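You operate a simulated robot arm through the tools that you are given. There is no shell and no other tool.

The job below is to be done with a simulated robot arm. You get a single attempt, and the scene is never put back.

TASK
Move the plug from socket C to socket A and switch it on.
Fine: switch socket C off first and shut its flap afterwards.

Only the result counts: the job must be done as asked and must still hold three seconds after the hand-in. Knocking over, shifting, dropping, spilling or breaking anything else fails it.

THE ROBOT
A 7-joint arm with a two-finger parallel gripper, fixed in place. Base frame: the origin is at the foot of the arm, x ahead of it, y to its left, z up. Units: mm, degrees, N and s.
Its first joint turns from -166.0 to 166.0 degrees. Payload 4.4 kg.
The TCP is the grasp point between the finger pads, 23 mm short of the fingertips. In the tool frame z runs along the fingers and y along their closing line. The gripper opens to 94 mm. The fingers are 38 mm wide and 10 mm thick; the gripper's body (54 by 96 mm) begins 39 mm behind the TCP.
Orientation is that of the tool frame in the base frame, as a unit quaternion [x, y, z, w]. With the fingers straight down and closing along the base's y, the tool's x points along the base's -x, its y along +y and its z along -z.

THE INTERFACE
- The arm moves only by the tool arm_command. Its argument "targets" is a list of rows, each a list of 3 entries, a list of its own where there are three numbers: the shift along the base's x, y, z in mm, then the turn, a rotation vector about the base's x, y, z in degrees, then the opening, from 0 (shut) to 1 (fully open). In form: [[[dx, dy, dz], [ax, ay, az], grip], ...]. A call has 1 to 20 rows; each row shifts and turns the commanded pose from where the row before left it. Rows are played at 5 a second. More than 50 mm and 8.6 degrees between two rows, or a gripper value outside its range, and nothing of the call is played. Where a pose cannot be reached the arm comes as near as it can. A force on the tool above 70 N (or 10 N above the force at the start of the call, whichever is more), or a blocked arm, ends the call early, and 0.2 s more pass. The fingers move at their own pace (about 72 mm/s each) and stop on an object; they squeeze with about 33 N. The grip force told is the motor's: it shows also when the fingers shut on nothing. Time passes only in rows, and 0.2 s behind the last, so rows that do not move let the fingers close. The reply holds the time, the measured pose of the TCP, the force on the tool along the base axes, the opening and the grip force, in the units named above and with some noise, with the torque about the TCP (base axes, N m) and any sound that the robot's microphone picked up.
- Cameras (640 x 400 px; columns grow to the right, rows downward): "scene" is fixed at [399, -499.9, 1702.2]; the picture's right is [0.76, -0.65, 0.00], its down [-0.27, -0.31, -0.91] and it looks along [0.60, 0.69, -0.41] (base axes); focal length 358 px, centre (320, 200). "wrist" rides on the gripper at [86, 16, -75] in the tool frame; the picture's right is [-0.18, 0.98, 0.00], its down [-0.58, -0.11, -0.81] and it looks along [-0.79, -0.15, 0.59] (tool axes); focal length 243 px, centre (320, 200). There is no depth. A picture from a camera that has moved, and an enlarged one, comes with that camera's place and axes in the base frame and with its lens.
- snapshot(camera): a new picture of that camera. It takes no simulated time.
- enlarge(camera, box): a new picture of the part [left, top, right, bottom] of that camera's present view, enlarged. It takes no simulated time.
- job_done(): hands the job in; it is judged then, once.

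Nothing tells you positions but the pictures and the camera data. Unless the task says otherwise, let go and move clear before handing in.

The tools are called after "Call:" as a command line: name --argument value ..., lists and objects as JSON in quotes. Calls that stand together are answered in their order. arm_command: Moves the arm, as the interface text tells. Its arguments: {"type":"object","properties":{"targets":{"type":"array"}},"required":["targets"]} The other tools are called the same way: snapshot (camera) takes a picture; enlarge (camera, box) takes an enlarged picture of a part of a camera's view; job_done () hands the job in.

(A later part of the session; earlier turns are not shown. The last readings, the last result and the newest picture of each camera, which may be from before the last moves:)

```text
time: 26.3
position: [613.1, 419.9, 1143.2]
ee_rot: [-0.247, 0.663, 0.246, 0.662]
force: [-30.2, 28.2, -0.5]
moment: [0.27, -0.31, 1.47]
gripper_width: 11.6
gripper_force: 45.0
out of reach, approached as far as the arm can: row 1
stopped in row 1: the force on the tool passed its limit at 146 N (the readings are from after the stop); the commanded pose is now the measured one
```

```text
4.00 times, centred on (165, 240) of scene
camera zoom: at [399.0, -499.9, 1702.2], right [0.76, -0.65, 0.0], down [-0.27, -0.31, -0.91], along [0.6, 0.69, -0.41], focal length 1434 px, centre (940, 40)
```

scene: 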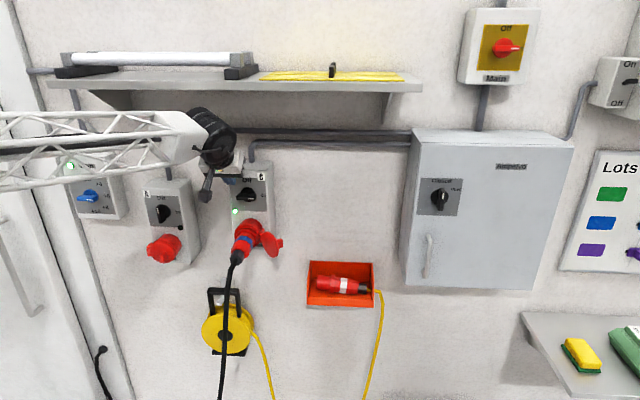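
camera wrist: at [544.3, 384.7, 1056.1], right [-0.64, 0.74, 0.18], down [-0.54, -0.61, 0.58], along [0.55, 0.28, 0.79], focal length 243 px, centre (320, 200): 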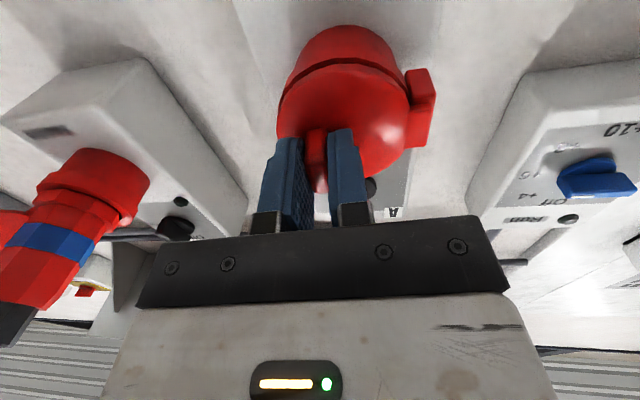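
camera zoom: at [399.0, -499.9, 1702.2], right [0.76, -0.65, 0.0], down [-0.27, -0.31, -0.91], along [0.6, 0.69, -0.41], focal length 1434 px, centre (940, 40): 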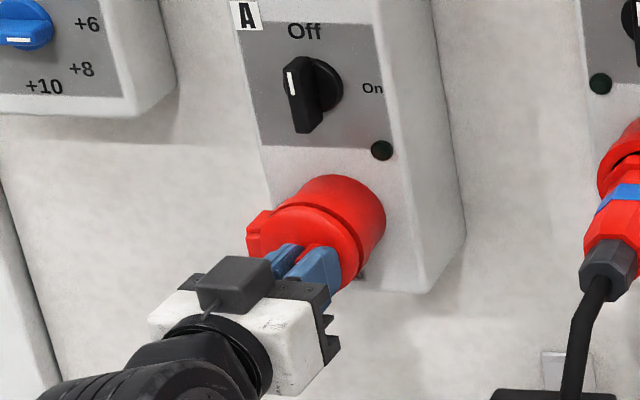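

The first step was cut off: the yaw was reported out of reach and the force spiked to 146 N. I'm checking whether the flap moved before trying a gentler approach.

Call:
enlarge --camera "wrist" --box '[240, 10, 460, 220]'

Call:
enlarge --camera "scene" --box '[145, 225, 195, 275]'

Call:
arm_command --targets '[[[0, 0, 0], [0, 0, 0], 0.0]]'

```text
1.90 times, centred on (350, 115) of wrist
camera zoom: at [544.3, 384.7, 1056.1], right [-0.64, 0.74, 0.18], down [-0.54, -0.61, 0.58], along [0.55, 0.28, 0.79], focal length 462 px, centre (263, 362)
```

zoom: 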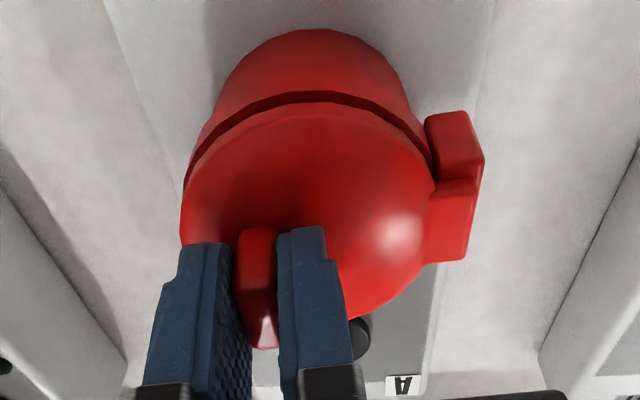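

```text
8.00 times, centred on (170, 250) of scene
camera zoom: at [399.0, -499.9, 1702.2], right [0.76, -0.65, 0.0], down [-0.27, -0.31, -0.91], along [0.6, 0.69, -0.41], focal length 2868 px, centre (1520, -200)
```

zoom: 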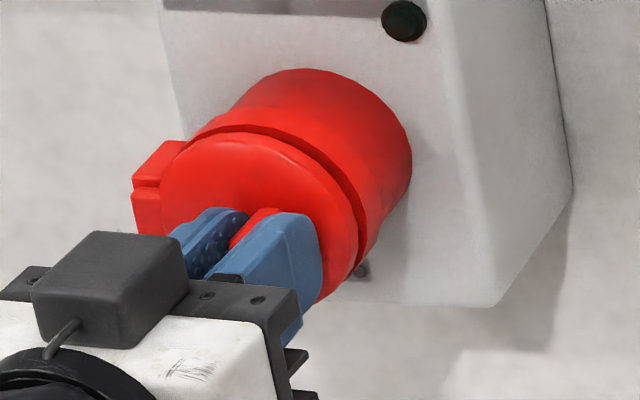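

```text
time: 26.7
position: [612.5, 420.6, 1142.6]
ee_rot: [-0.248, 0.664, 0.246, 0.661]
force: [-37.7, 47.1, -2.1]
moment: [0.29, -0.25, 1.66]
gripper_width: 12.1
gripper_force: 45.1
```

The flap has opened slightly (~5°). I'll relieve the sideways load and continue in small steps without turning the tool.

Call:
arm_command --targets '[[[-1.0, 1.0, 0], [0, 0, 0], 0.0], [[-0.7, 0.7, 0], [0, 0, 0], 0.0], [[0, 0, 0], [0, 0, 0], 0.0]]'

```text
time: 27.5
position: [611.3, 420.1, 1142.1]
ee_rot: [-0.246, 0.664, 0.245, 0.662]
force: [-26.2, 32.1, -3.8]
moment: [-0.34, 0.32, 1.23]
gripper_width: 12.1
gripper_force: 44.8
```

Call:
arm_command --targets '[[[-1.4, 1.4, 0], [0, 0, 0], 0.0], [[-3.0, 0.0, 0], [0, 0, 0], 0.0], [[-3.0, 0.0, 0], [0, 0, 0], 0.0], [[0, 0, 0], [0, 0, 0], 0.0]]'

Call:
enlarge --camera "wrist" --box '[240, 10, 460, 220]'

```text
time: 28.5
position: [606.4, 420.7, 1142.0]
ee_rot: [-0.244, 0.666, 0.245, 0.661]
force: [22.9, -15.8, -0.2]
moment: [-0.02, -0.34, -1.28]
gripper_width: 12.2
gripper_force: 45.2
stopped in row 4: the force on the tool passed its limit at 75 N (the readings are from after the stop); the commanded pose is now the measured one
```

```text
1.90 times, centred on (350, 115) of wrist
camera zoom: at [538.3, 383.7, 1056.3], right [-0.64, 0.75, 0.19], down [-0.54, -0.6, 0.58], along [0.55, 0.27, 0.79], focal length 462 px, centre (263, 362)
```

zoom: 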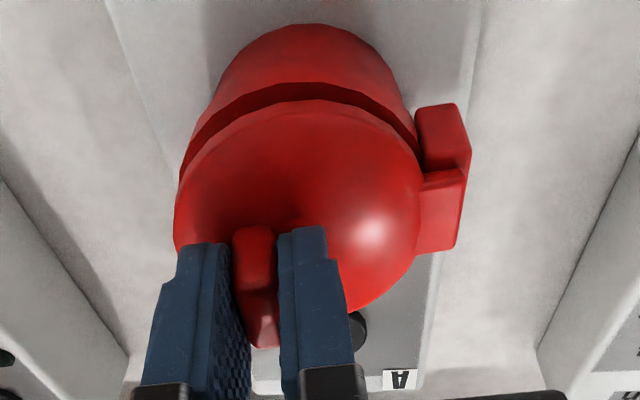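

The flap is opening and the gap is widening on the right. I'll pull straighter outwards now.

Call:
arm_command --targets '[[[-1.4, -2.8, 0], [0, 0, 0], 0.0], [[-2.1, -2.1, 0], [0, 0, 0], 0.0], [[-2.1, -2.1, 0], [0, 0, 0], 0.0], [[0, 0, 0], [0, 0, 0], 0.0]]'

Call:
enlarge --camera "wrist" --box '[240, 10, 460, 220]'

```text
time: 29.5
position: [600.3, 413.7, 1144.0]
ee_rot: [-0.245, 0.665, 0.245, 0.661]
force: [3.7, 40.6, -0.5]
moment: [-0.09, -0.03, -0.34]
gripper_width: 12.9
gripper_force: 45.0
```

```text
1.90 times, centred on (350, 115) of wrist
camera zoom: at [531.8, 379.0, 1056.5], right [-0.64, 0.75, 0.19], down [-0.54, -0.61, 0.58], along [0.55, 0.27, 0.79], focal length 462 px, centre (263, 362)
```

zoom: 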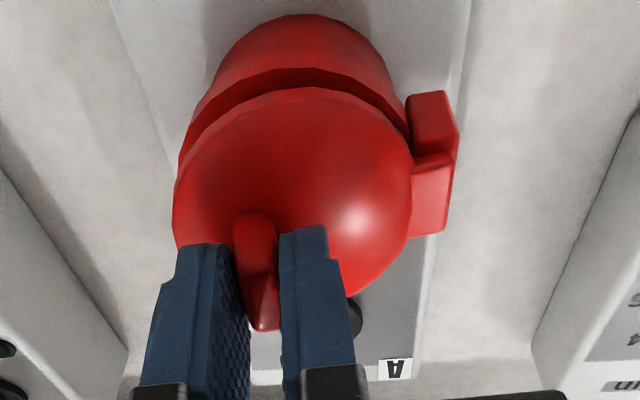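

Call:
arm_command --targets '[[[-3.5, 1.0, 0], [0, 0, -3], 0.0], [[-3.5, 1.0, 0], [0, 0, -3], 0.0], [[-3.5, 1.0, 0], [0, 0, -3], 0.0], [[0, 0, 0], [0, 0, 0], 0.0]]'

Call:
enlarge --camera "wrist" --box '[240, 10, 460, 220]'

```text
time: 30.5
position: [600.5, 413.6, 1142.3]
ee_rot: [-0.245, 0.665, 0.245, 0.662]
force: [2.7, 44.3, 1.4]
moment: [-0.04, -0.05, -0.22]
gripper_width: 12.5
gripper_force: 45.2
out of reach, approached as far as the arm can: row 1, 2, 3
```

```text
1.90 times, centred on (350, 115) of wrist
camera zoom: at [531.9, 378.8, 1056.5], right [-0.64, 0.75, 0.19], down [-0.54, -0.61, 0.58], along [0.55, 0.27, 0.79], focal length 462 px, centre (263, 362)
```

zoom: 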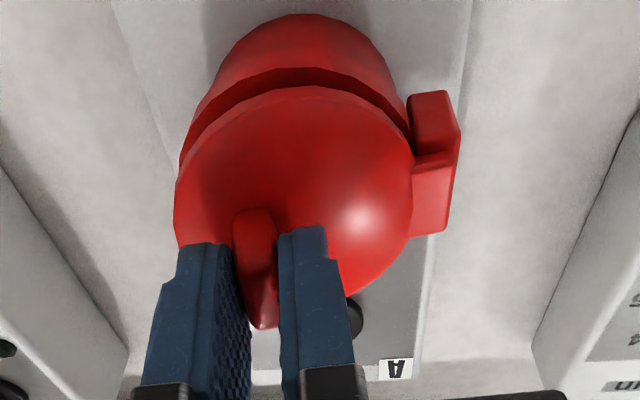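

The arm can't turn further that way here, so I'll keep the orientation and continue pulling by translation only.

Call:
arm_command --targets '[[[-3.5, 0.5, 0], [0, 0, 0], 0.0], [[-3.5, 0.5, 0], [0, 0, 0], 0.0], [[-3.5, 0.5, 0], [0, 0, 0], 0.0], [[0, 0, 0], [0, 0, 0], 0.0]]'

Call:
enlarge --camera "wrist" --box '[240, 10, 460, 220]'

```text
time: 31.5
position: [591.2, 411.9, 1142.5]
ee_rot: [-0.244, 0.666, 0.245, 0.661]
force: [14.2, -23.2, 3.8]
moment: [-0.1, -0.11, -1.19]
gripper_width: 14.6
gripper_force: 45.1
stopped in row 4: the force on the tool passed its limit at 74 N (the readings are from after the stop); the commanded pose is now the measured one
```

```text
1.90 times, centred on (350, 115) of wrist
camera zoom: at [522.8, 377.0, 1056.8], right [-0.64, 0.75, 0.19], down [-0.54, -0.61, 0.59], along [0.55, 0.27, 0.79], focal length 462 px, centre (263, 362)
```

zoom: 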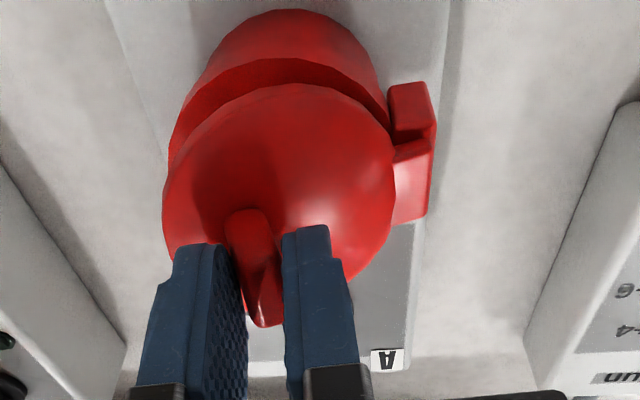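

Call:
arm_command --targets '[[[-2.1, -2.1, 0], [0, 0, 0], 0.03], [[-2.5, -1.7, 0], [0, 0, 0], 0.03], [[-2.8, -1.2, 0], [0, 0, 0], 0.03], [[-2.8, -1.2, 0], [0, 0, 0], 0.03], [[0, 0, 0], [0, 0, 0], 0.03]]'

Call:
enlarge --camera "wrist" --box '[240, 10, 460, 220]'

```text
time: 32.7
position: [580.2, 407.4, 1142.2]
ee_rot: [-0.245, 0.666, 0.245, 0.66]
force: [6.2, 25.8, 2.9]
moment: [-0.08, -0.12, 0.1]
gripper_width: 12.7
gripper_force: 44.6
```

```text
1.90 times, centred on (350, 115) of wrist
camera zoom: at [511.4, 371.8, 1056.3], right [-0.64, 0.75, 0.19], down [-0.54, -0.61, 0.59], along [0.55, 0.27, 0.79], focal length 462 px, centre (263, 362)
```

zoom: 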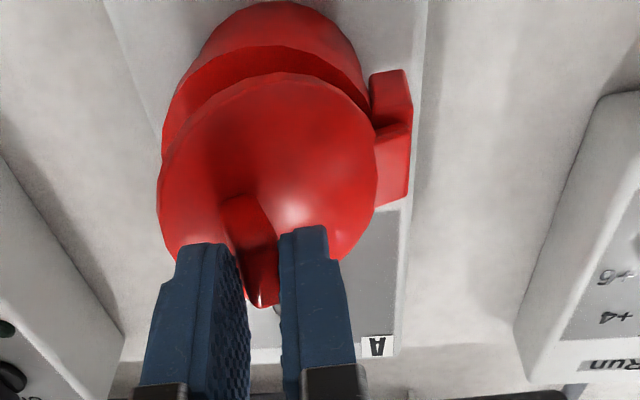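

The flap is open by about 30°. I'll release and back off to see whether it stays, then push it further from the inside.

Call:
arm_command --targets '[[[0, 0, 0], [0, 0, 0], 0.4], [[0, 0, 0], [0, 0, 0], 0.4], [[-14, -14, 0], [0, 0, 0], 0.4], [[-21, -21, 0], [0, 0, 0], 0.4], [[-21, -21, 15], [-5.5, 5.5, 0], 0.5], [[0, 0, 15], [-5.5, 5.5, 0], 0.6], [[0, 0, 15], [-5.5, 5.5, 0], 0.6], [[0, 0, 15], [-5.5, 5.5, 0], 0.7], [[0, 0, 15], [-5.5, 5.5, 0], 0.85], [[0, 0, 0], [-5.5, 5.5, 0], 0.85], [[0, 0, 0], [0, 0, 0], 0.85]]'

Call:
snapshot --camera "wrist"

Call:
enlarge --camera "scene" --box '[135, 200, 215, 280]'

```text
time: 35.3
position: [469.5, 322.9, 1321.1]
ee_rot: [-0.327, 0.798, 0.161, 0.481]
force: [0.9, 0.5, -1.2]
moment: [0.07, -0.07, -0.02]
gripper_width: 79.9
gripper_force: 0.0
out of reach, approached as far as the arm can: row 9
stopped in row 11: the arm was blocked; the commanded pose is now the measured one
```

```text
taken
camera wrist: at [380.4, 261.0, 1280.3], right [-0.61, 0.79, 0.11], down [-0.27, -0.33, 0.9], along [0.75, 0.52, 0.41], focal length 243 px, centre (320, 200)
```

wrist: 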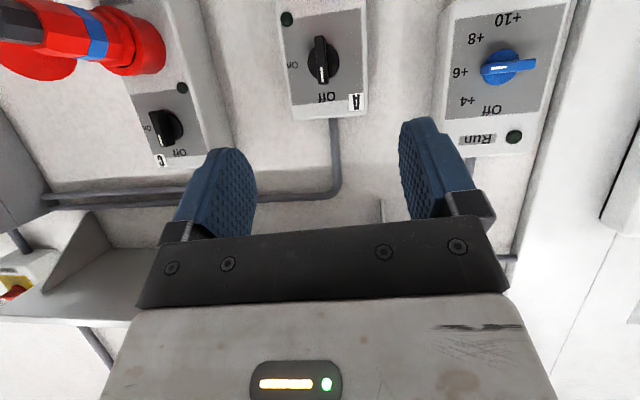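

```text
5.00 times, centred on (175, 240) of scene
camera zoom: at [399.0, -499.9, 1702.2], right [0.76, -0.65, 0.0], down [-0.27, -0.31, -0.91], along [0.6, 0.69, -0.41], focal length 1792 px, centre (1045, 0)
```

zoom: 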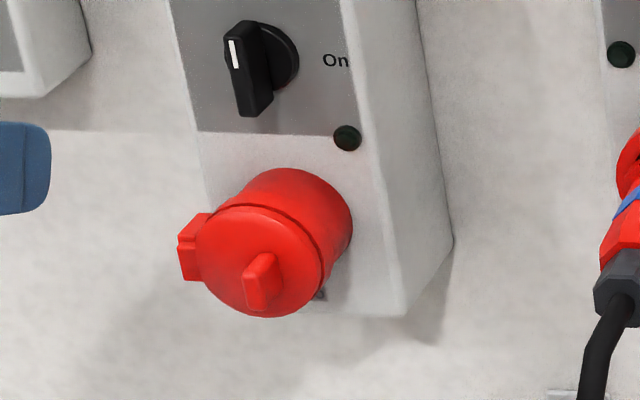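

The flap sprang shut, so it needs to go past its over-centre angle (C's stays at about 127°). The arm also drifted upward near a joint limit. I'll look at the whole scene.

Call:
snapshot --camera "scene"

Call:
arm_command --targets '[[[0, 0, 0], [0, 0, 0], 0.85]]'

```text
taken
```

scene: 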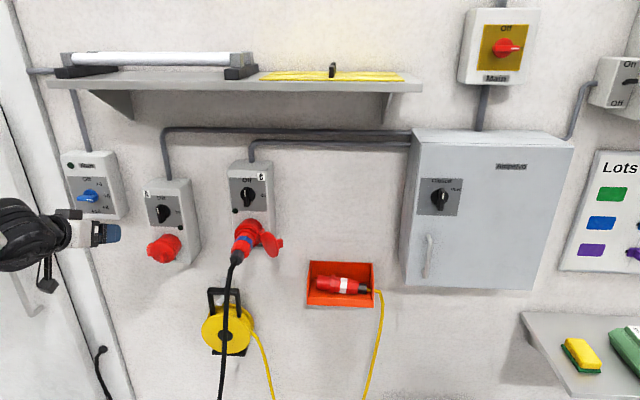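

```text
time: 35.7
position: [469.2, 322.4, 1321.5]
ee_rot: [-0.327, 0.797, 0.163, 0.481]
force: [-0.4, 0.9, -0.1]
moment: [-0.01, -0.01, 0.03]
gripper_width: 80.0
gripper_force: 0.1
```

I'll return to a 40° tilt in front of A, then test in free space whether the arm can follow the flap's swing (yaw clockwise) at this tilt.

Call:
arm_command --targets '[[[20, 8.3, -30], [-3.08, 4.32, 0.41], 0.5], [[20, 8.3, -30], [-3.08, 4.32, 0.41], 0.5], [[20, 8.3, -30], [-3.08, 4.32, 0.41], 0.5], [[20, 8.3, -30], [-3.08, 4.32, 0.41], 0.5], [[0, 0, 0], [0, 0, 0], 0.5]]'

```text
time: 36.9
position: [550.9, 356.1, 1200.2]
ee_rot: [-0.359, 0.869, 0.129, 0.316]
force: [0.3, 0.8, -0.2]
moment: [0.0, 0.0, -0.02]
gripper_width: 47.0
gripper_force: 0.1
```

Call:
arm_command --targets '[[[0, 0, -25], [0, 0, 0], 0.5], [[0, 0, -25], [0, 0, 0], 0.5], [[-9.1, -1.3, 0], [0, 0, -8], 0.5], [[-9.3, -0.1, 0], [0, 0, -8], 0.5], [[-9.3, 1.2, 0], [0, 0, -8], 0.5], [[-8.9, 2.5, 0], [0, 0, -8], 0.5], [[-8.6, 3.7, 0], [0, 0, -8], 0.5], [[-7.8, 4.9, 0], [0, 0, -8], 0.5], [[-7.2, 5.9, 0], [0, 0, -8], 0.5], [[-6.2, 6.9, 0], [0, 0, -8], 0.5], [[-5.2, 7.6, 0], [0, 0, -8], 0.5], [[-4.1, 8.3, 0], [0, 0, -8], 0.5], [[-2.9, 8.8, 0], [0, 0, -8], 0.5], [[-1.7, 9.1, 0], [0, 0, -8], 0.5], [[-0.4, 9.3, 0], [0, 0, -8], 0.5], [[0, 0, 0], [0, 0, 0], 0.5]]'

Call:
snapshot --camera "scene"

Call:
snapshot --camera "wrist"

```text
time: 40.3
position: [469.6, 421.9, 1151.0]
ee_rot: [0.462, 0.818, -0.17, 0.298]
force: [0.5, -0.3, 0.3]
moment: [0.03, -0.01, 0.02]
gripper_width: 47.1
gripper_force: 0.0
```

```text
taken
```

scene: 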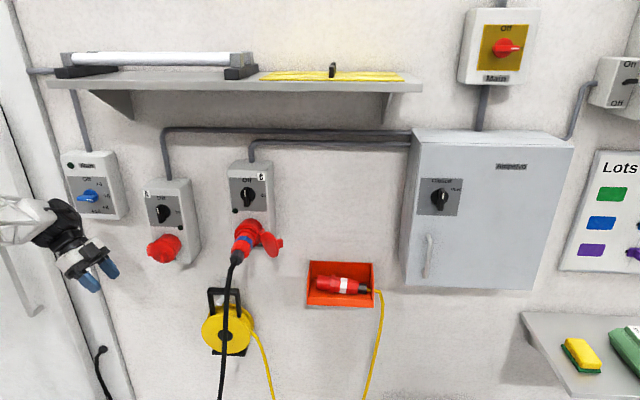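

```text
taken
camera wrist: at [423.9, 529.5, 1152.5], right [0.92, 0.38, 0.12], down [-0.13, 0.01, 0.99], along [0.38, -0.92, 0.06], focal length 243 px, centre (320, 200)
```

wrist: 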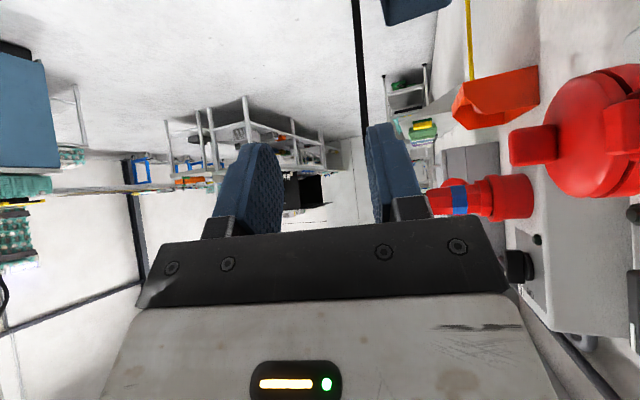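

At a 40° tilt the arm can follow the whole 104° swing. I'll go back and regrip the fin at this tilt.

Call:
arm_command --targets '[[[0.4, -9.3, 0], [0, 0, 8], 0.5], [[1.7, -9.1, 0], [0, 0, 8], 0.5], [[2.9, -8.8, 0], [0, 0, 8], 0.5], [[4.1, -8.3, 0], [0, 0, 8], 0.5], [[5.2, -7.6, 0], [0, 0, 8], 0.5], [[6.2, -6.9, 0], [0, 0, 8], 0.5], [[7.2, -5.9, 0], [0, 0, 8], 0.5], [[7.8, -4.9, 0], [0, 0, 8], 0.5], [[8.6, -3.7, 0], [0, 0, 8], 0.5], [[8.9, -2.5, 0], [0, 0, 8], 0.5], [[9.3, -1.2, 0], [0, 0, 8], 0.5], [[9.3, 0.1, 0], [0, 0, 8], 0.5], [[9.1, 1.3, 0], [0, 0, 8], 0.5], [[25, 25, -4], [0, 0, 0], 0.5], [[20, 20, -4], [0, 0, 0], 0.5], [[0, 0, 0], [0, 0, 0], 0.5]]'

Call:
snapshot --camera "wrist"

Call:
enlarge --camera "wrist" --box '[240, 60, 440, 240]'

Call:
enlarge --camera "scene" --box '[130, 200, 210, 280]'

```text
time: 43.7
position: [595.1, 401.8, 1141.2]
ee_rot: [-0.359, 0.868, 0.129, 0.317]
force: [-0.2, 0.0, 0.7]
moment: [-0.01, -0.01, 0.0]
gripper_width: 47.0
gripper_force: 0.2
```

```text
taken
camera wrist: at [502.1, 333.0, 1141.3], right [-0.59, 0.8, 0.12], down [0.02, -0.13, 0.99], along [0.8, 0.59, 0.06], focal length 243 px, centre (320, 200)
```

wrist: 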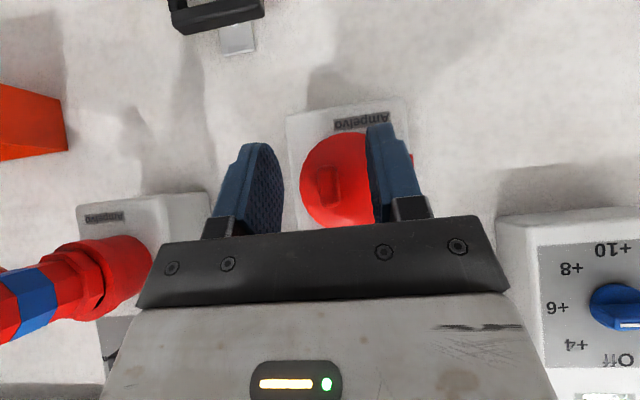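

```text
2.22 times, centred on (340, 150) of wrist
camera zoom: at [502.1, 333.0, 1141.3], right [-0.59, 0.8, 0.12], down [0.02, -0.13, 0.99], along [0.8, 0.59, 0.06], focal length 539 px, centre (276, 311)
```

zoom: 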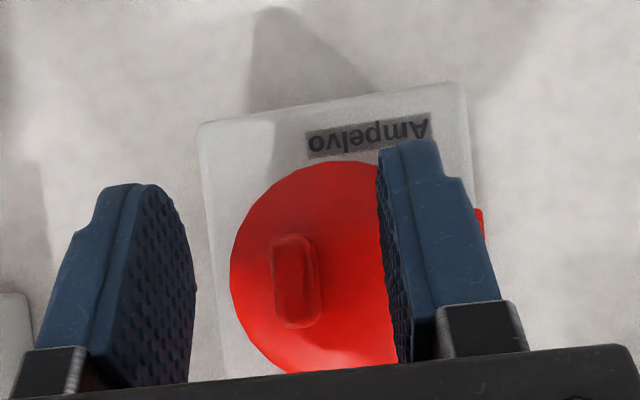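

```text
5.00 times, centred on (170, 240) of scene
camera zoom: at [399.0, -499.9, 1702.2], right [0.76, -0.65, 0.0], down [-0.27, -0.31, -0.91], along [0.6, 0.69, -0.41], focal length 1792 px, centre (1070, 0)
```

zoom: 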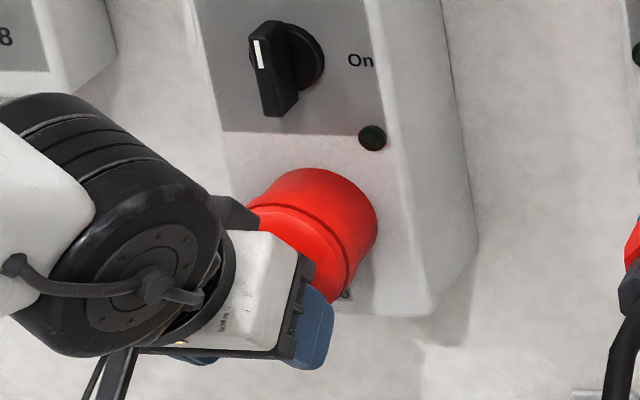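

Call:
arm_command --targets '[[[10, 10.3, 0], [0, 0, 0], 0.5], [[10, 10.3, 0], [0, 0, 0], 0.5], [[0, 0, 0], [0, 0, 0], 0.5]]'

Call:
arm_command --targets '[[[0, 0, 0], [0, 0, 0], 0.2], [[0, 0, 0], [0, 0, 0], 0.0], [[0, 0, 0], [0, 0, 0], 0.0], [[0, 0, 0], [0, 0, 0], 0.0]]'

Call:
snapshot --camera "wrist"

```text
time: 44.6
position: [613.4, 418.2, 1139.7]
ee_rot: [-0.36, 0.868, 0.129, 0.316]
force: [-26.4, -28.8, 8.1]
moment: [0.2, 0.17, 0.96]
gripper_width: 46.6
gripper_force: 0.0
stopped in row 3: the force on the tool passed its limit at 73 N (the readings are from after the stop); the commanded pose is now the measured one
```

```text
time: 45.6
position: [614.6, 420.4, 1140.6]
ee_rot: [-0.361, 0.868, 0.129, 0.315]
force: [-43.6, -31.0, -0.7]
moment: [0.13, 0.5, 1.28]
gripper_width: 11.7
gripper_force: 44.9
```

```text
taken
camera wrist: at [520.9, 351.2, 1142.0], right [-0.59, 0.8, 0.12], down [0.03, -0.13, 0.99], along [0.8, 0.59, 0.05], focal length 243 px, centre (320, 200)
```

wrist: 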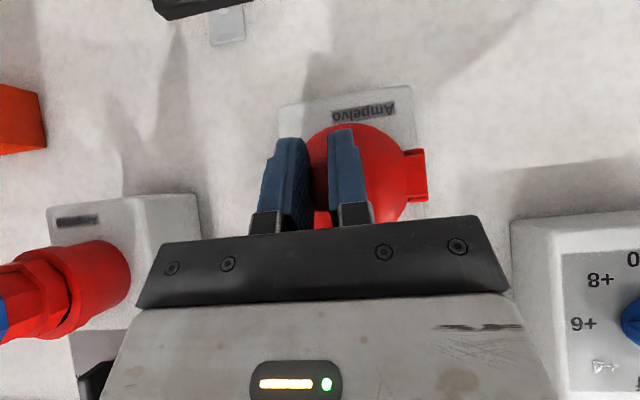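

Gripped, with the finger corner just touching the flap. I'll ease off 1.5 mm and start the arc in gentle 4° steps.

Call:
arm_command --targets '[[[-1.1, -1.1, 0], [0, 0, 0], 0.0], [[-4.8, -0.4, 0], [0, 0, -4], 0.0], [[-4.8, -0.4, 0], [0, 0, -4], 0.0], [[-4.8, 0.3, 0], [0, 0, -4], 0.0], [[-4.8, 0.3, 0], [0, 0, -4], 0.0], [[0, 0, 0], [0, 0, 0], 0.0]]'

Call:
snapshot --camera "wrist"

```text
time: 47.0
position: [595.7, 417.0, 1140.3]
ee_rot: [-0.235, 0.91, 0.085, 0.331]
force: [13.3, -50.5, -6.7]
moment: [-0.28, 0.68, -1.03]
gripper_width: 12.2
gripper_force: 45.6
```

```text
taken
camera wrist: at [486.1, 377.5, 1142.2], right [-0.35, 0.93, 0.12], down [-0.01, -0.13, 0.99], along [0.94, 0.35, 0.05], focal length 243 px, centre (320, 200)
```

wrist: 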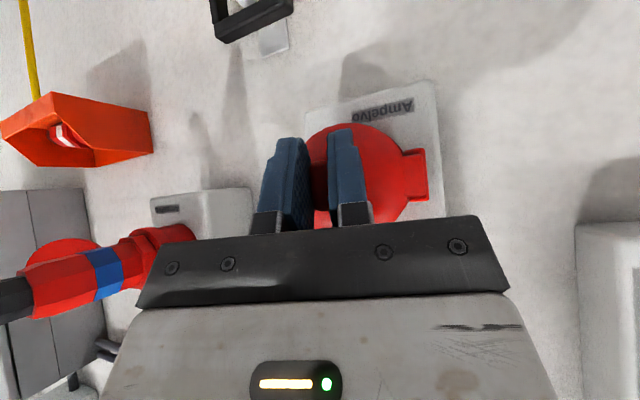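

The flap follows well. I'm correcting for a slightly different hinge position and continuing to 40°.

Call:
arm_command --targets '[[[0.5, -1.9, 0], [0, 0, 0], 0.0], [[-4.7, 0.4, 0], [0, 0, -4], 0.0], [[-4.6, 0.6, 0], [0, 0, -4], 0.0], [[-4.6, 1.1, 0], [0, 0, -4], 0.0], [[-4.5, 1.2, 0], [0, 0, -4], 0.0], [[-4.4, 1.6, 0], [0, 0, -4], 0.0], [[-4.3, 1.8, 0], [0, 0, -4], 0.0], [[0, 0, 0], [0, 0, 0], 0.0]]'

Call:
snapshot --camera "wrist"

```text
time: 48.8
position: [567.5, 424.3, 1139.3]
ee_rot: [-0.042, 0.939, 0.015, 0.341]
force: [29.0, 46.8, 0.8]
moment: [-0.05, -0.14, -0.15]
gripper_width: 11.8
gripper_force: 45.5
```

```text
taken
camera wrist: at [451.9, 431.9, 1142.2], right [0.06, 0.99, 0.12], down [-0.06, -0.11, 0.99], along [1.0, -0.06, 0.06], focal length 243 px, centre (320, 200)
```

wrist: 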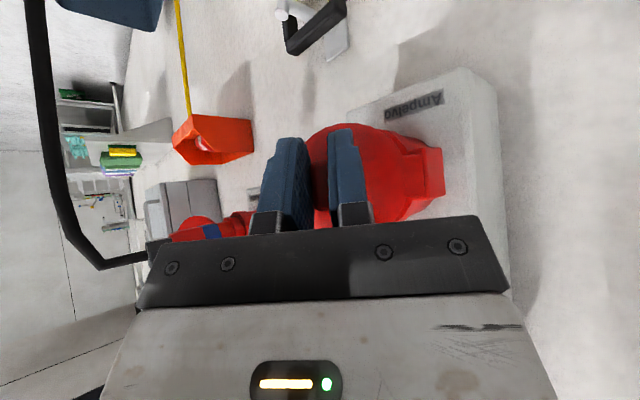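

Call:
arm_command --targets '[[[0.9, 1.7, 0], [0, 0, 0], 0.0], [[-4.0, 2.4, 0], [0, 0, -4], 0.0], [[-3.9, 2.5, 0], [0, 0, -4], 0.0], [[-3.6, 2.9, 0], [0, 0, -4], 0.0], [[-3.5, 3.0, 0], [0, 0, -4], 0.0], [[-3.2, 3.4, 0], [0, 0, -4], 0.0], [[-3.0, 3.5, 0], [0, 0, -4], 0.0], [[0, 0, 0], [0, 0, 0], 0.0]]'

Call:
snapshot --camera "wrist"

```text
time: 50.6
position: [546.6, 442.3, 1141.1]
ee_rot: [0.155, 0.927, -0.059, 0.336]
force: [16.8, -0.4, -8.5]
moment: [0.16, -0.58, -0.67]
gripper_width: 11.7
gripper_force: 44.8
```

```text
taken
camera wrist: at [444.2, 495.8, 1142.4], right [0.46, 0.88, 0.11], down [-0.1, -0.08, 0.99], along [0.88, -0.46, 0.05], focal length 243 px, centre (320, 200)
```

wrist: 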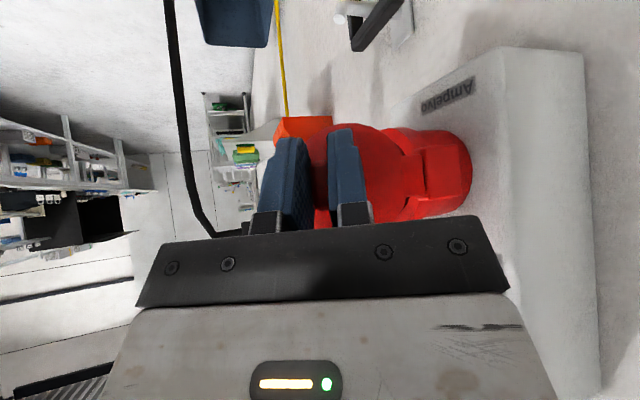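

Forces are small and the flap is at about 64°. Continuing to 104°.

Call:
arm_command --targets '[[[-2.7, 3.8, 0], [0, 0, -4], 0.0], [[-2.5, 3.9, 0], [0, 0, -4], 0.0], [[-2.1, 4.1, 0], [0, 0, -4], 0.0], [[-2.0, 4.2, 0], [0, 0, -4], 0.0], [[-1.6, 4.4, 0], [0, 0, -4], 0.0], [[-1.3, 4.4, 0], [0, 0, -4], 0.0], [[-0.9, 4.5, 0], [0, 0, -4], 0.0], [[-0.7, 4.6, 0], [0, 0, -4], 0.0], [[0, 0, 0], [0, 0, 0], 0.0]]'

Call:
snapshot --camera "wrist"

Call:
enlarge --camera "scene" --box '[105, 180, 225, 290]'

```text
time: 52.6
position: [533.9, 478.5, 1140.7]
ee_rot: [0.405, 0.848, -0.148, 0.307]
force: [42.5, -6.4, 0.9]
moment: [-0.13, -0.25, -0.54]
gripper_width: 12.2
gripper_force: 44.8
```

```text
taken
camera wrist: at [473.7, 577.6, 1142.4], right [0.85, 0.51, 0.12], down [-0.13, -0.01, 0.99], along [0.5, -0.86, 0.05], focal length 243 px, centre (320, 200)
```

wrist: 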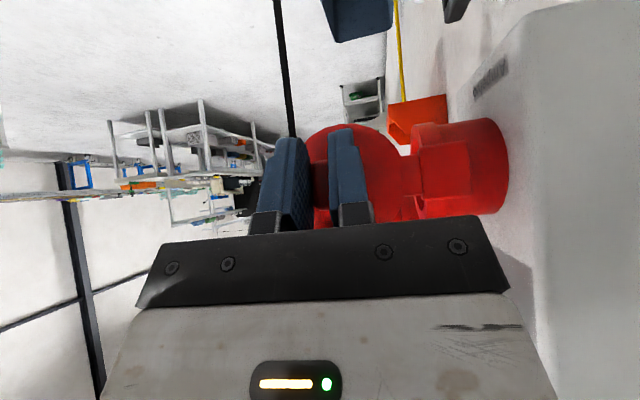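

```text
3.64 times, centred on (165, 235) of scene
camera zoom: at [399.0, -499.9, 1702.2], right [0.76, -0.65, 0.0], down [-0.27, -0.31, -0.91], along [0.6, 0.69, -0.41], focal length 1304 px, centre (884, 73)
```

zoom: 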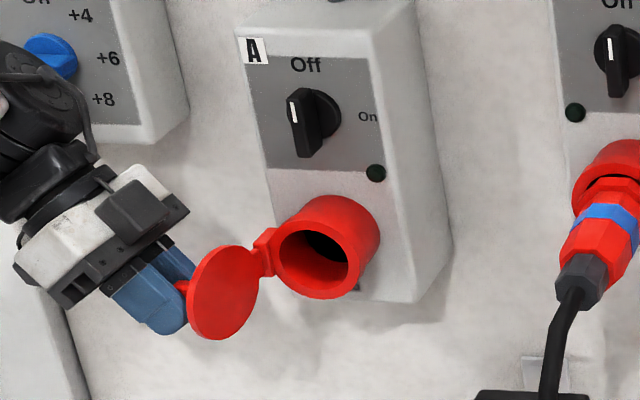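

Socket A is exposed, with the flap at about 96°. The wrist is getting near the Run box, so I'll add only a little more swing by translation and then release to see whether it stays open.

Call:
arm_command --targets '[[[1.2, 0.2, 0], [0, 0, 0], 0.0], [[-0.6, 3.2, 0], [0, 0, 0], 0.0], [[-0.6, 3.2, 0], [0, 0, 0], 0.0], [[-0.6, 3.2, 0], [0, 0, 0], 0.0], [[0, 0, 0], [0, 0, 0], 0.0]]'

Call:
enlarge --camera "scene" --box '[105, 180, 225, 290]'

```text
time: 53.8
position: [531.4, 487.3, 1141.5]
ee_rot: [0.405, 0.849, -0.148, 0.306]
force: [-49.5, -25.3, 19.6]
moment: [-0.5, 0.07, -1.95]
gripper_width: 15.7
gripper_force: 45.6
```

```text
3.64 times, centred on (165, 235) of scene
camera zoom: at [399.0, -499.9, 1702.2], right [0.76, -0.65, 0.0], down [-0.27, -0.31, -0.91], along [0.6, 0.69, -0.41], focal length 1304 px, centre (884, 73)
```

zoom: 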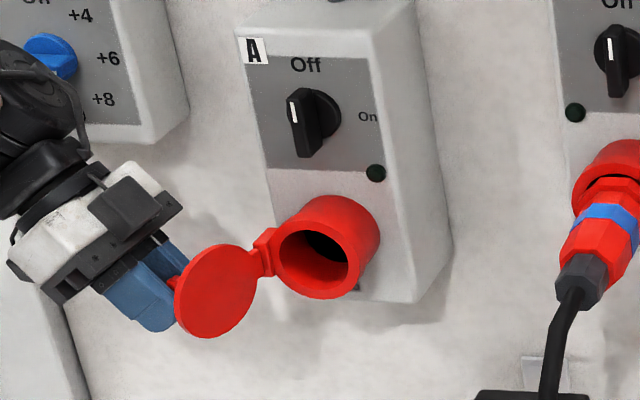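

Call:
arm_command --targets '[[[0, 0, 0], [0, 0, 0], 0.5], [[0, 0, 0], [0, 0, 0], 0.5], [[-11.3, 7.1, 15], [0, 0, 0], 0.5], [[-11.3, 7.1, 15], [0, 0, 0], 0.5], [[-11.3, 7.1, 15], [0, 0, 0], 0.5], [[-25, -15, 5], [0, 0, 0], 0.5], [[-25, -25, 0], [0, 0, 0], 0.5], [[-25, -25, 0], [0, 0, 0], 0.5], [[0, 0, 0], [0, 0, 0], 0.5]]'

Call:
snapshot --camera "scene"

Call:
enlarge --camera "scene" --box '[105, 180, 225, 290]'

```text
time: 55.8
position: [425.4, 443.5, 1191.5]
ee_rot: [0.404, 0.849, -0.148, 0.308]
force: [-0.2, 0.0, -0.7]
moment: [-0.02, 0.01, 0.0]
gripper_width: 47.2
gripper_force: 0.0
```

```text
taken
```

scene: 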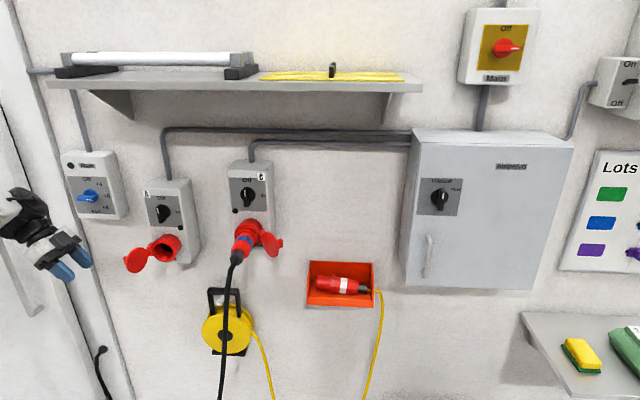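

```text
3.64 times, centred on (165, 235) of scene
camera zoom: at [399.0, -499.9, 1702.2], right [0.76, -0.65, 0.0], down [-0.27, -0.31, -0.91], along [0.6, 0.69, -0.41], focal length 1304 px, centre (884, 73)
```

zoom: 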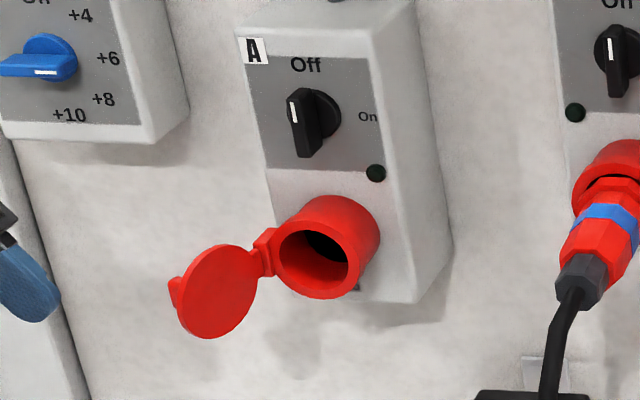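

A's flap stays open on its own. I'll turn back and look straight into socket A for its key orientation.

Call:
arm_command --targets '[[[7, -8.7, 3.2], [0, 0, 8], 0.85], [[7, -8.7, 3.2], [0, 0, 8], 0.85], [[7, -8.7, 3.2], [0, 0, 8], 0.85], [[7, -8.7, 3.2], [0, 0, 8], 0.85], [[7, -8.7, 3.2], [0, 0, 8], 0.85], [[7, -8.7, 3.2], [0, 0, 8], 0.85], [[7, -8.7, 3.2], [0, 0, 8], 0.85], [[7, -8.7, 3.2], [0, 0, 8], 0.85], [[7, -8.7, 3.2], [0, 0, 8], 0.85], [[7, -8.7, 3.2], [0, 0, 8], 0.85], [[7, -8.7, 3.2], [0, 0, 8], 0.85], [[7, -8.7, 3.2], [0, 0, 8], 0.85], [[0, 0, 0], [0, 0, 0], 0.85]]'

Call:
snapshot --camera "wrist"

Call:
enlarge --camera "wrist" --box '[260, 50, 420, 190]'

Call:
enlarge --camera "scene" --box '[145, 220, 195, 270]'

```text
time: 58.6
position: [509.9, 338.3, 1229.0]
ee_rot: [-0.359, 0.869, 0.129, 0.316]
force: [-0.1, -0.3, 0.7]
moment: [0.02, 0.02, -0.01]
gripper_width: 79.8
gripper_force: 0.0
```

```text
taken
camera wrist: at [415.5, 269.6, 1230.9], right [-0.59, 0.8, 0.12], down [0.03, -0.13, 0.99], along [0.8, 0.59, 0.05], focal length 243 px, centre (320, 200)
```

wrist: 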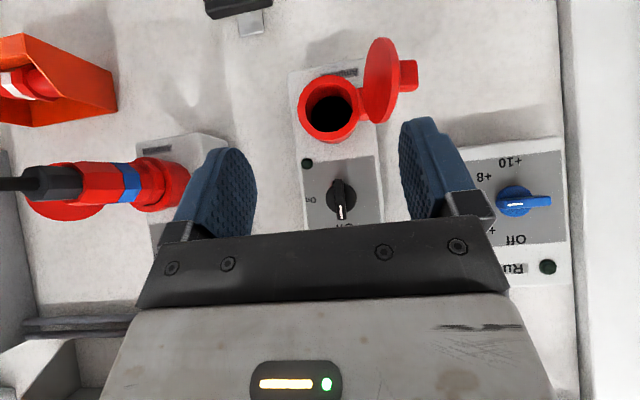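

```text
2.86 times, centred on (340, 120) of wrist
camera zoom: at [415.5, 269.6, 1230.9], right [-0.59, 0.8, 0.12], down [0.03, -0.13, 0.99], along [0.8, 0.59, 0.05], focal length 693 px, centre (263, 429)
```

zoom: 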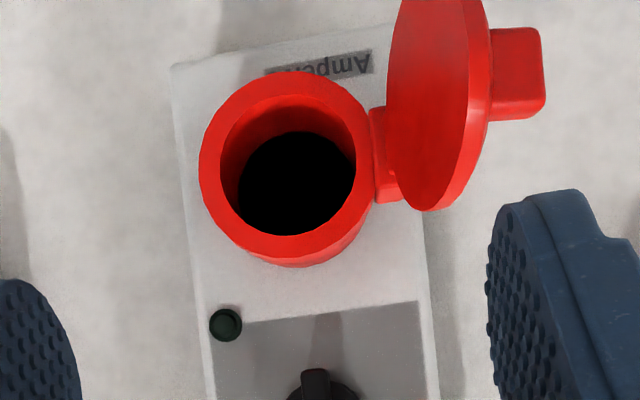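

```text
8.00 times, centred on (170, 245) of scene
camera zoom: at [399.0, -499.9, 1702.2], right [0.76, -0.65, 0.0], down [-0.27, -0.31, -0.91], along [0.6, 0.69, -0.41], focal length 2868 px, centre (1520, -160)
```

zoom: 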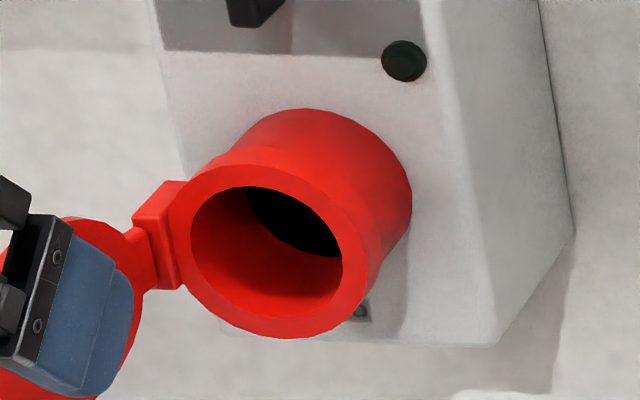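

Socket A is a plain round bore with its front at n≈771 and axis at p≈123.5, z≈1141.5. To get the exact C-to-A offset, I'll take the same relative view at C.

Call:
arm_command --targets '[[[29.5, -29.5, 10.25], [0, 0, 0], 0.85], [[29.5, -29.5, 10.25], [0, 0, 0], 0.85], [[29.5, -29.5, 10.25], [0, 0, 0], 0.85], [[29.5, -29.5, 10.25], [0, 0, 0], 0.85], [[29.5, -29.5, 10.25], [0, 0, 0], 0.85], [[29.5, -29.5, 10.25], [0, 0, 0], 0.85], [[0, 0, 0], [0, 0, 0], 0.85]]'

Call:
snapshot --camera "wrist"

Call:
enlarge --camera "wrist" --box '[260, 50, 420, 190]'

Call:
enlarge --camera "wrist" --box '[260, 120, 420, 260]'

```text
time: 60.2
position: [683.5, 161.9, 1290.3]
ee_rot: [-0.36, 0.868, 0.129, 0.316]
force: [0.0, 0.2, -0.6]
moment: [-0.03, 0.02, 0.02]
gripper_width: 79.9
gripper_force: 0.0
```

```text
taken
camera wrist: at [591.4, 93.6, 1291.8], right [-0.59, 0.8, 0.12], down [0.03, -0.13, 0.99], along [0.8, 0.59, 0.05], focal length 243 px, centre (320, 200)
```

wrist: 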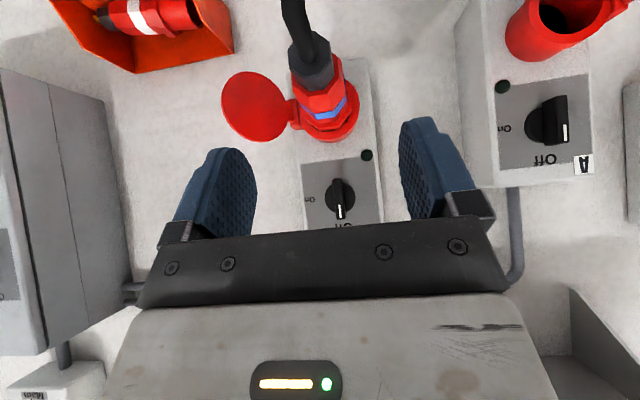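

```text
2.86 times, centred on (340, 120) of wrist
camera zoom: at [591.4, 93.6, 1291.8], right [-0.59, 0.8, 0.12], down [0.03, -0.13, 0.99], along [0.8, 0.59, 0.05], focal length 693 px, centre (263, 429)
```

zoom: 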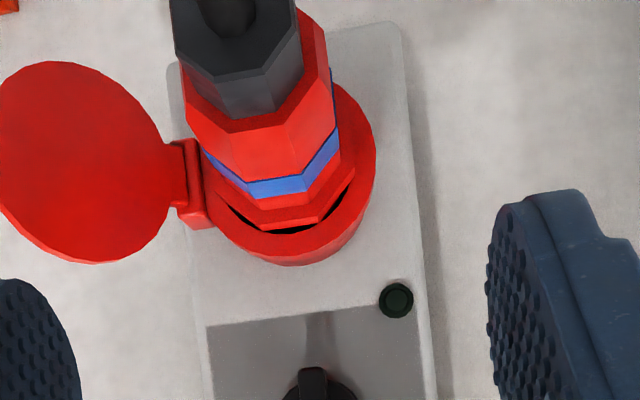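

```text
2.86 times, centred on (340, 190) of wrist
camera zoom: at [591.4, 93.6, 1291.8], right [-0.59, 0.8, 0.12], down [0.03, -0.13, 0.99], along [0.8, 0.59, 0.05], focal length 693 px, centre (263, 229)
```

zoom: 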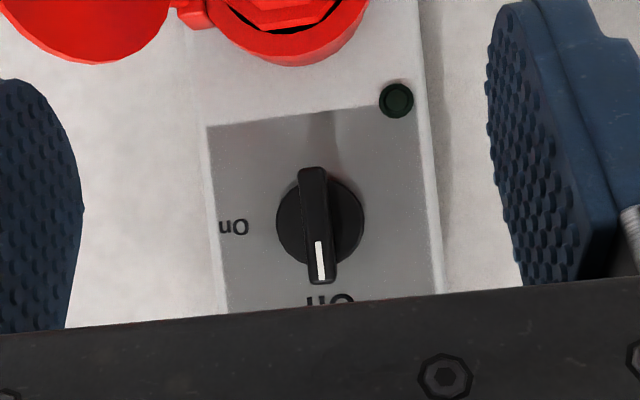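

The C→A offset is Δp=-250, Δz=-60, Δn=0. Now I'll bring the tool nearly vertical above the plug's rear body (TCP n≈692, p≈373.5).

Call:
arm_command --targets '[[[14, 12.7, 2], [-4.95, 4.95, 0], 0.85], [[14, 12.7, 2], [-4.95, 4.95, 0], 0.85], [[14, 12.7, 2], [-4.95, 4.95, 0], 0.85], [[14, 12.7, 2], [-4.95, 4.95, 0], 0.85], [[14, 12.7, 2], [-4.95, 4.95, 0], 0.85], [[0, 0, 0], [0, 0, 0], 0.85]]'

Call:
snapshot --camera "wrist"

Call:
snapshot --camera "scene"

Call:
enlarge --camera "wrist" --box '[220, 60, 440, 240]'

```text
time: 61.6
position: [754.9, 225.8, 1301.3]
ee_rot: [-0.383, 0.923, 0.013, 0.038]
force: [-0.1, -0.8, 0.5]
moment: [-0.02, -0.04, 0.0]
gripper_width: 79.8
gripper_force: 0.1
```

```text
taken
camera wrist: at [677.2, 171.7, 1367.3], right [-0.57, 0.82, 0.01], down [0.44, 0.29, 0.85], along [0.7, 0.49, -0.52], focal length 243 px, centre (320, 200)
```

wrist: 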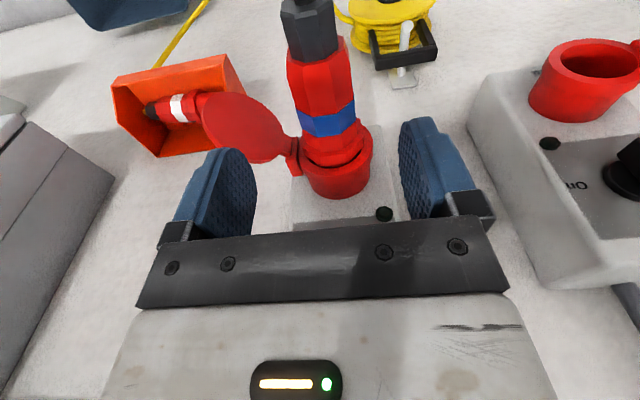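

```text
taken
```

scene: 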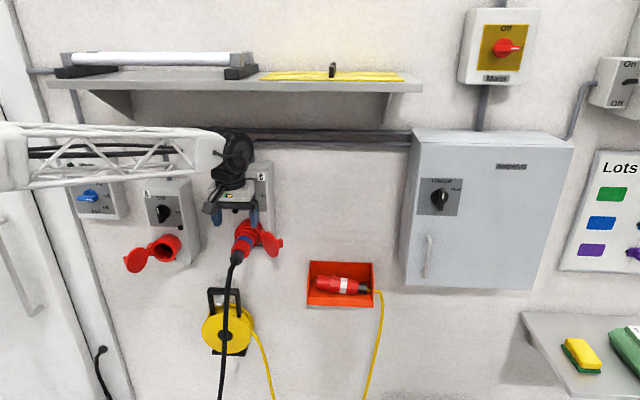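

```text
2.22 times, centred on (330, 150) of wrist
camera zoom: at [677.2, 171.7, 1367.3], right [-0.57, 0.82, 0.01], down [0.44, 0.29, 0.85], along [0.7, 0.49, -0.52], focal length 539 px, centre (298, 311)
```

zoom: 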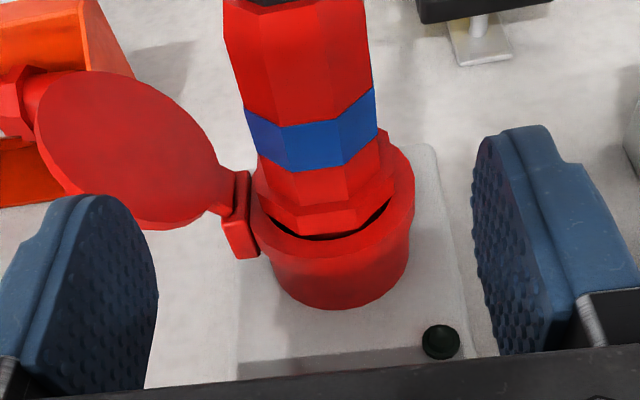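

The plug's rear body runs from about n≈677 to 714 with the blue band in front, and is roughly 50 mm wide. I'll go down over it at n≈705.

Call:
arm_command --targets '[[[7.4, 8.8, 0], [0, 0, 0], 0.88], [[0, 0, -33], [0, 0, 0], 0.88], [[0, 0, -33], [0, 0, 0], 0.88], [[0, 0, 0], [0, 0, 0], 0.88]]'

Call:
snapshot --camera "wrist"

Call:
enlarge --camera "scene" --box '[200, 150, 310, 290]'

```text
time: 62.6
position: [762.8, 233.9, 1232.5]
ee_rot: [-0.383, 0.923, 0.016, 0.04]
force: [-0.5, 0.6, 0.1]
moment: [0.01, 0.0, -0.02]
gripper_width: 82.7
gripper_force: 0.1
```

```text
taken
camera wrist: at [685.2, 181.0, 1300.2], right [-0.57, 0.82, 0.01], down [0.44, 0.29, 0.85], along [0.7, 0.49, -0.52], focal length 243 px, centre (320, 200)
```

wrist: 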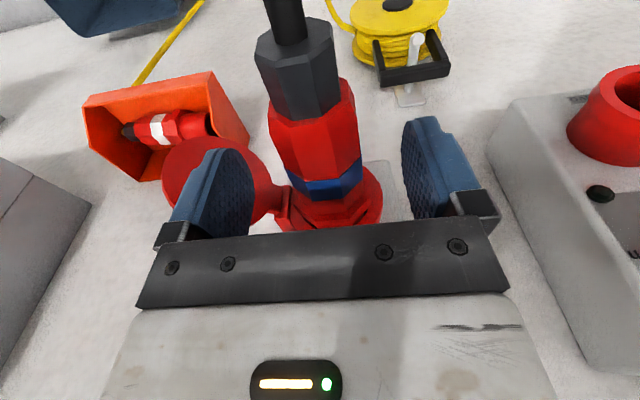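

```text
2.86 times, centred on (255, 220) of scene
camera zoom: at [399.0, -499.9, 1702.2], right [0.76, -0.65, 0.0], down [-0.27, -0.31, -0.91], along [0.6, 0.69, -0.41], focal length 1024 px, centre (506, 143)
```

zoom: 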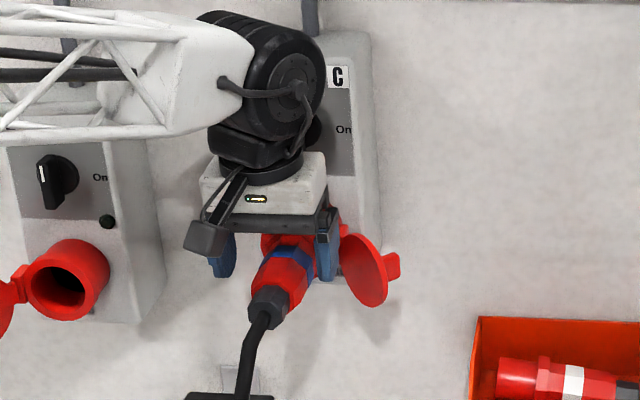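

Call:
arm_command --targets '[[[-0.4, 0.4, -15], [0, 0, 0], 0.88], [[0, 0, -14.5], [0, 0, 0], 0.88], [[0, 0, 0], [0, 0, 0], 0.6], [[0, 0, 0], [0, 0, 0], 0.3], [[0, 0, 0], [0, 0, 0], 0.2], [[0, 0, 0], [0, 0, 0], 0.2]]'

Call:
snapshot --camera "wrist"

Call:
enlarge --camera "scene" --box '[210, 200, 300, 280]'

```text
time: 64.0
position: [763.0, 234.7, 1203.3]
ee_rot: [-0.383, 0.923, 0.015, 0.04]
force: [8.4, -6.4, -0.2]
moment: [0.01, -0.03, -0.52]
gripper_width: 41.3
gripper_force: 32.8
```

```text
taken
camera wrist: at [684.9, 180.8, 1270.8], right [-0.57, 0.82, 0.01], down [0.44, 0.29, 0.85], along [0.7, 0.49, -0.52], focal length 243 px, centre (320, 200)
```

wrist: 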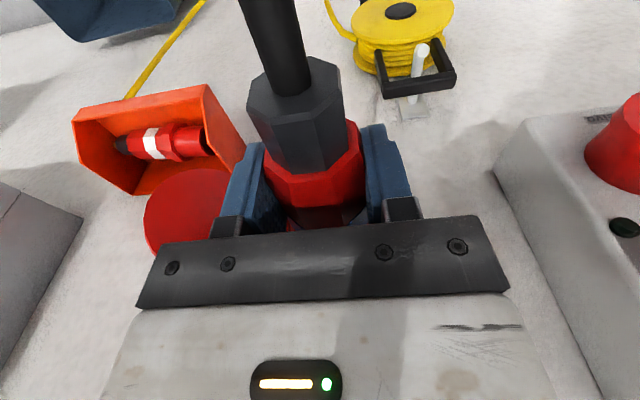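

```text
5.00 times, centred on (255, 240) of scene
camera zoom: at [399.0, -499.9, 1702.2], right [0.76, -0.65, 0.0], down [-0.27, -0.31, -0.91], along [0.6, 0.69, -0.41], focal length 1792 px, centre (645, 0)
```

zoom: 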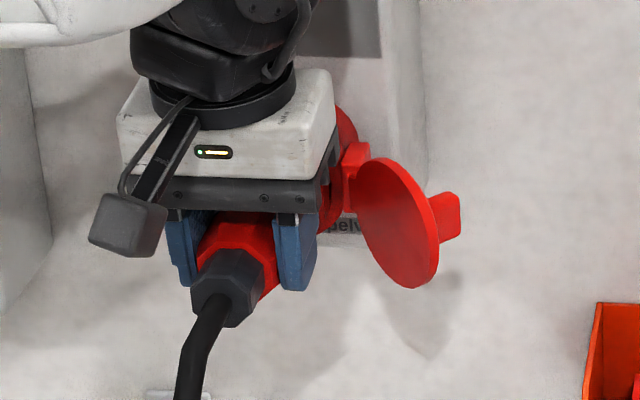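

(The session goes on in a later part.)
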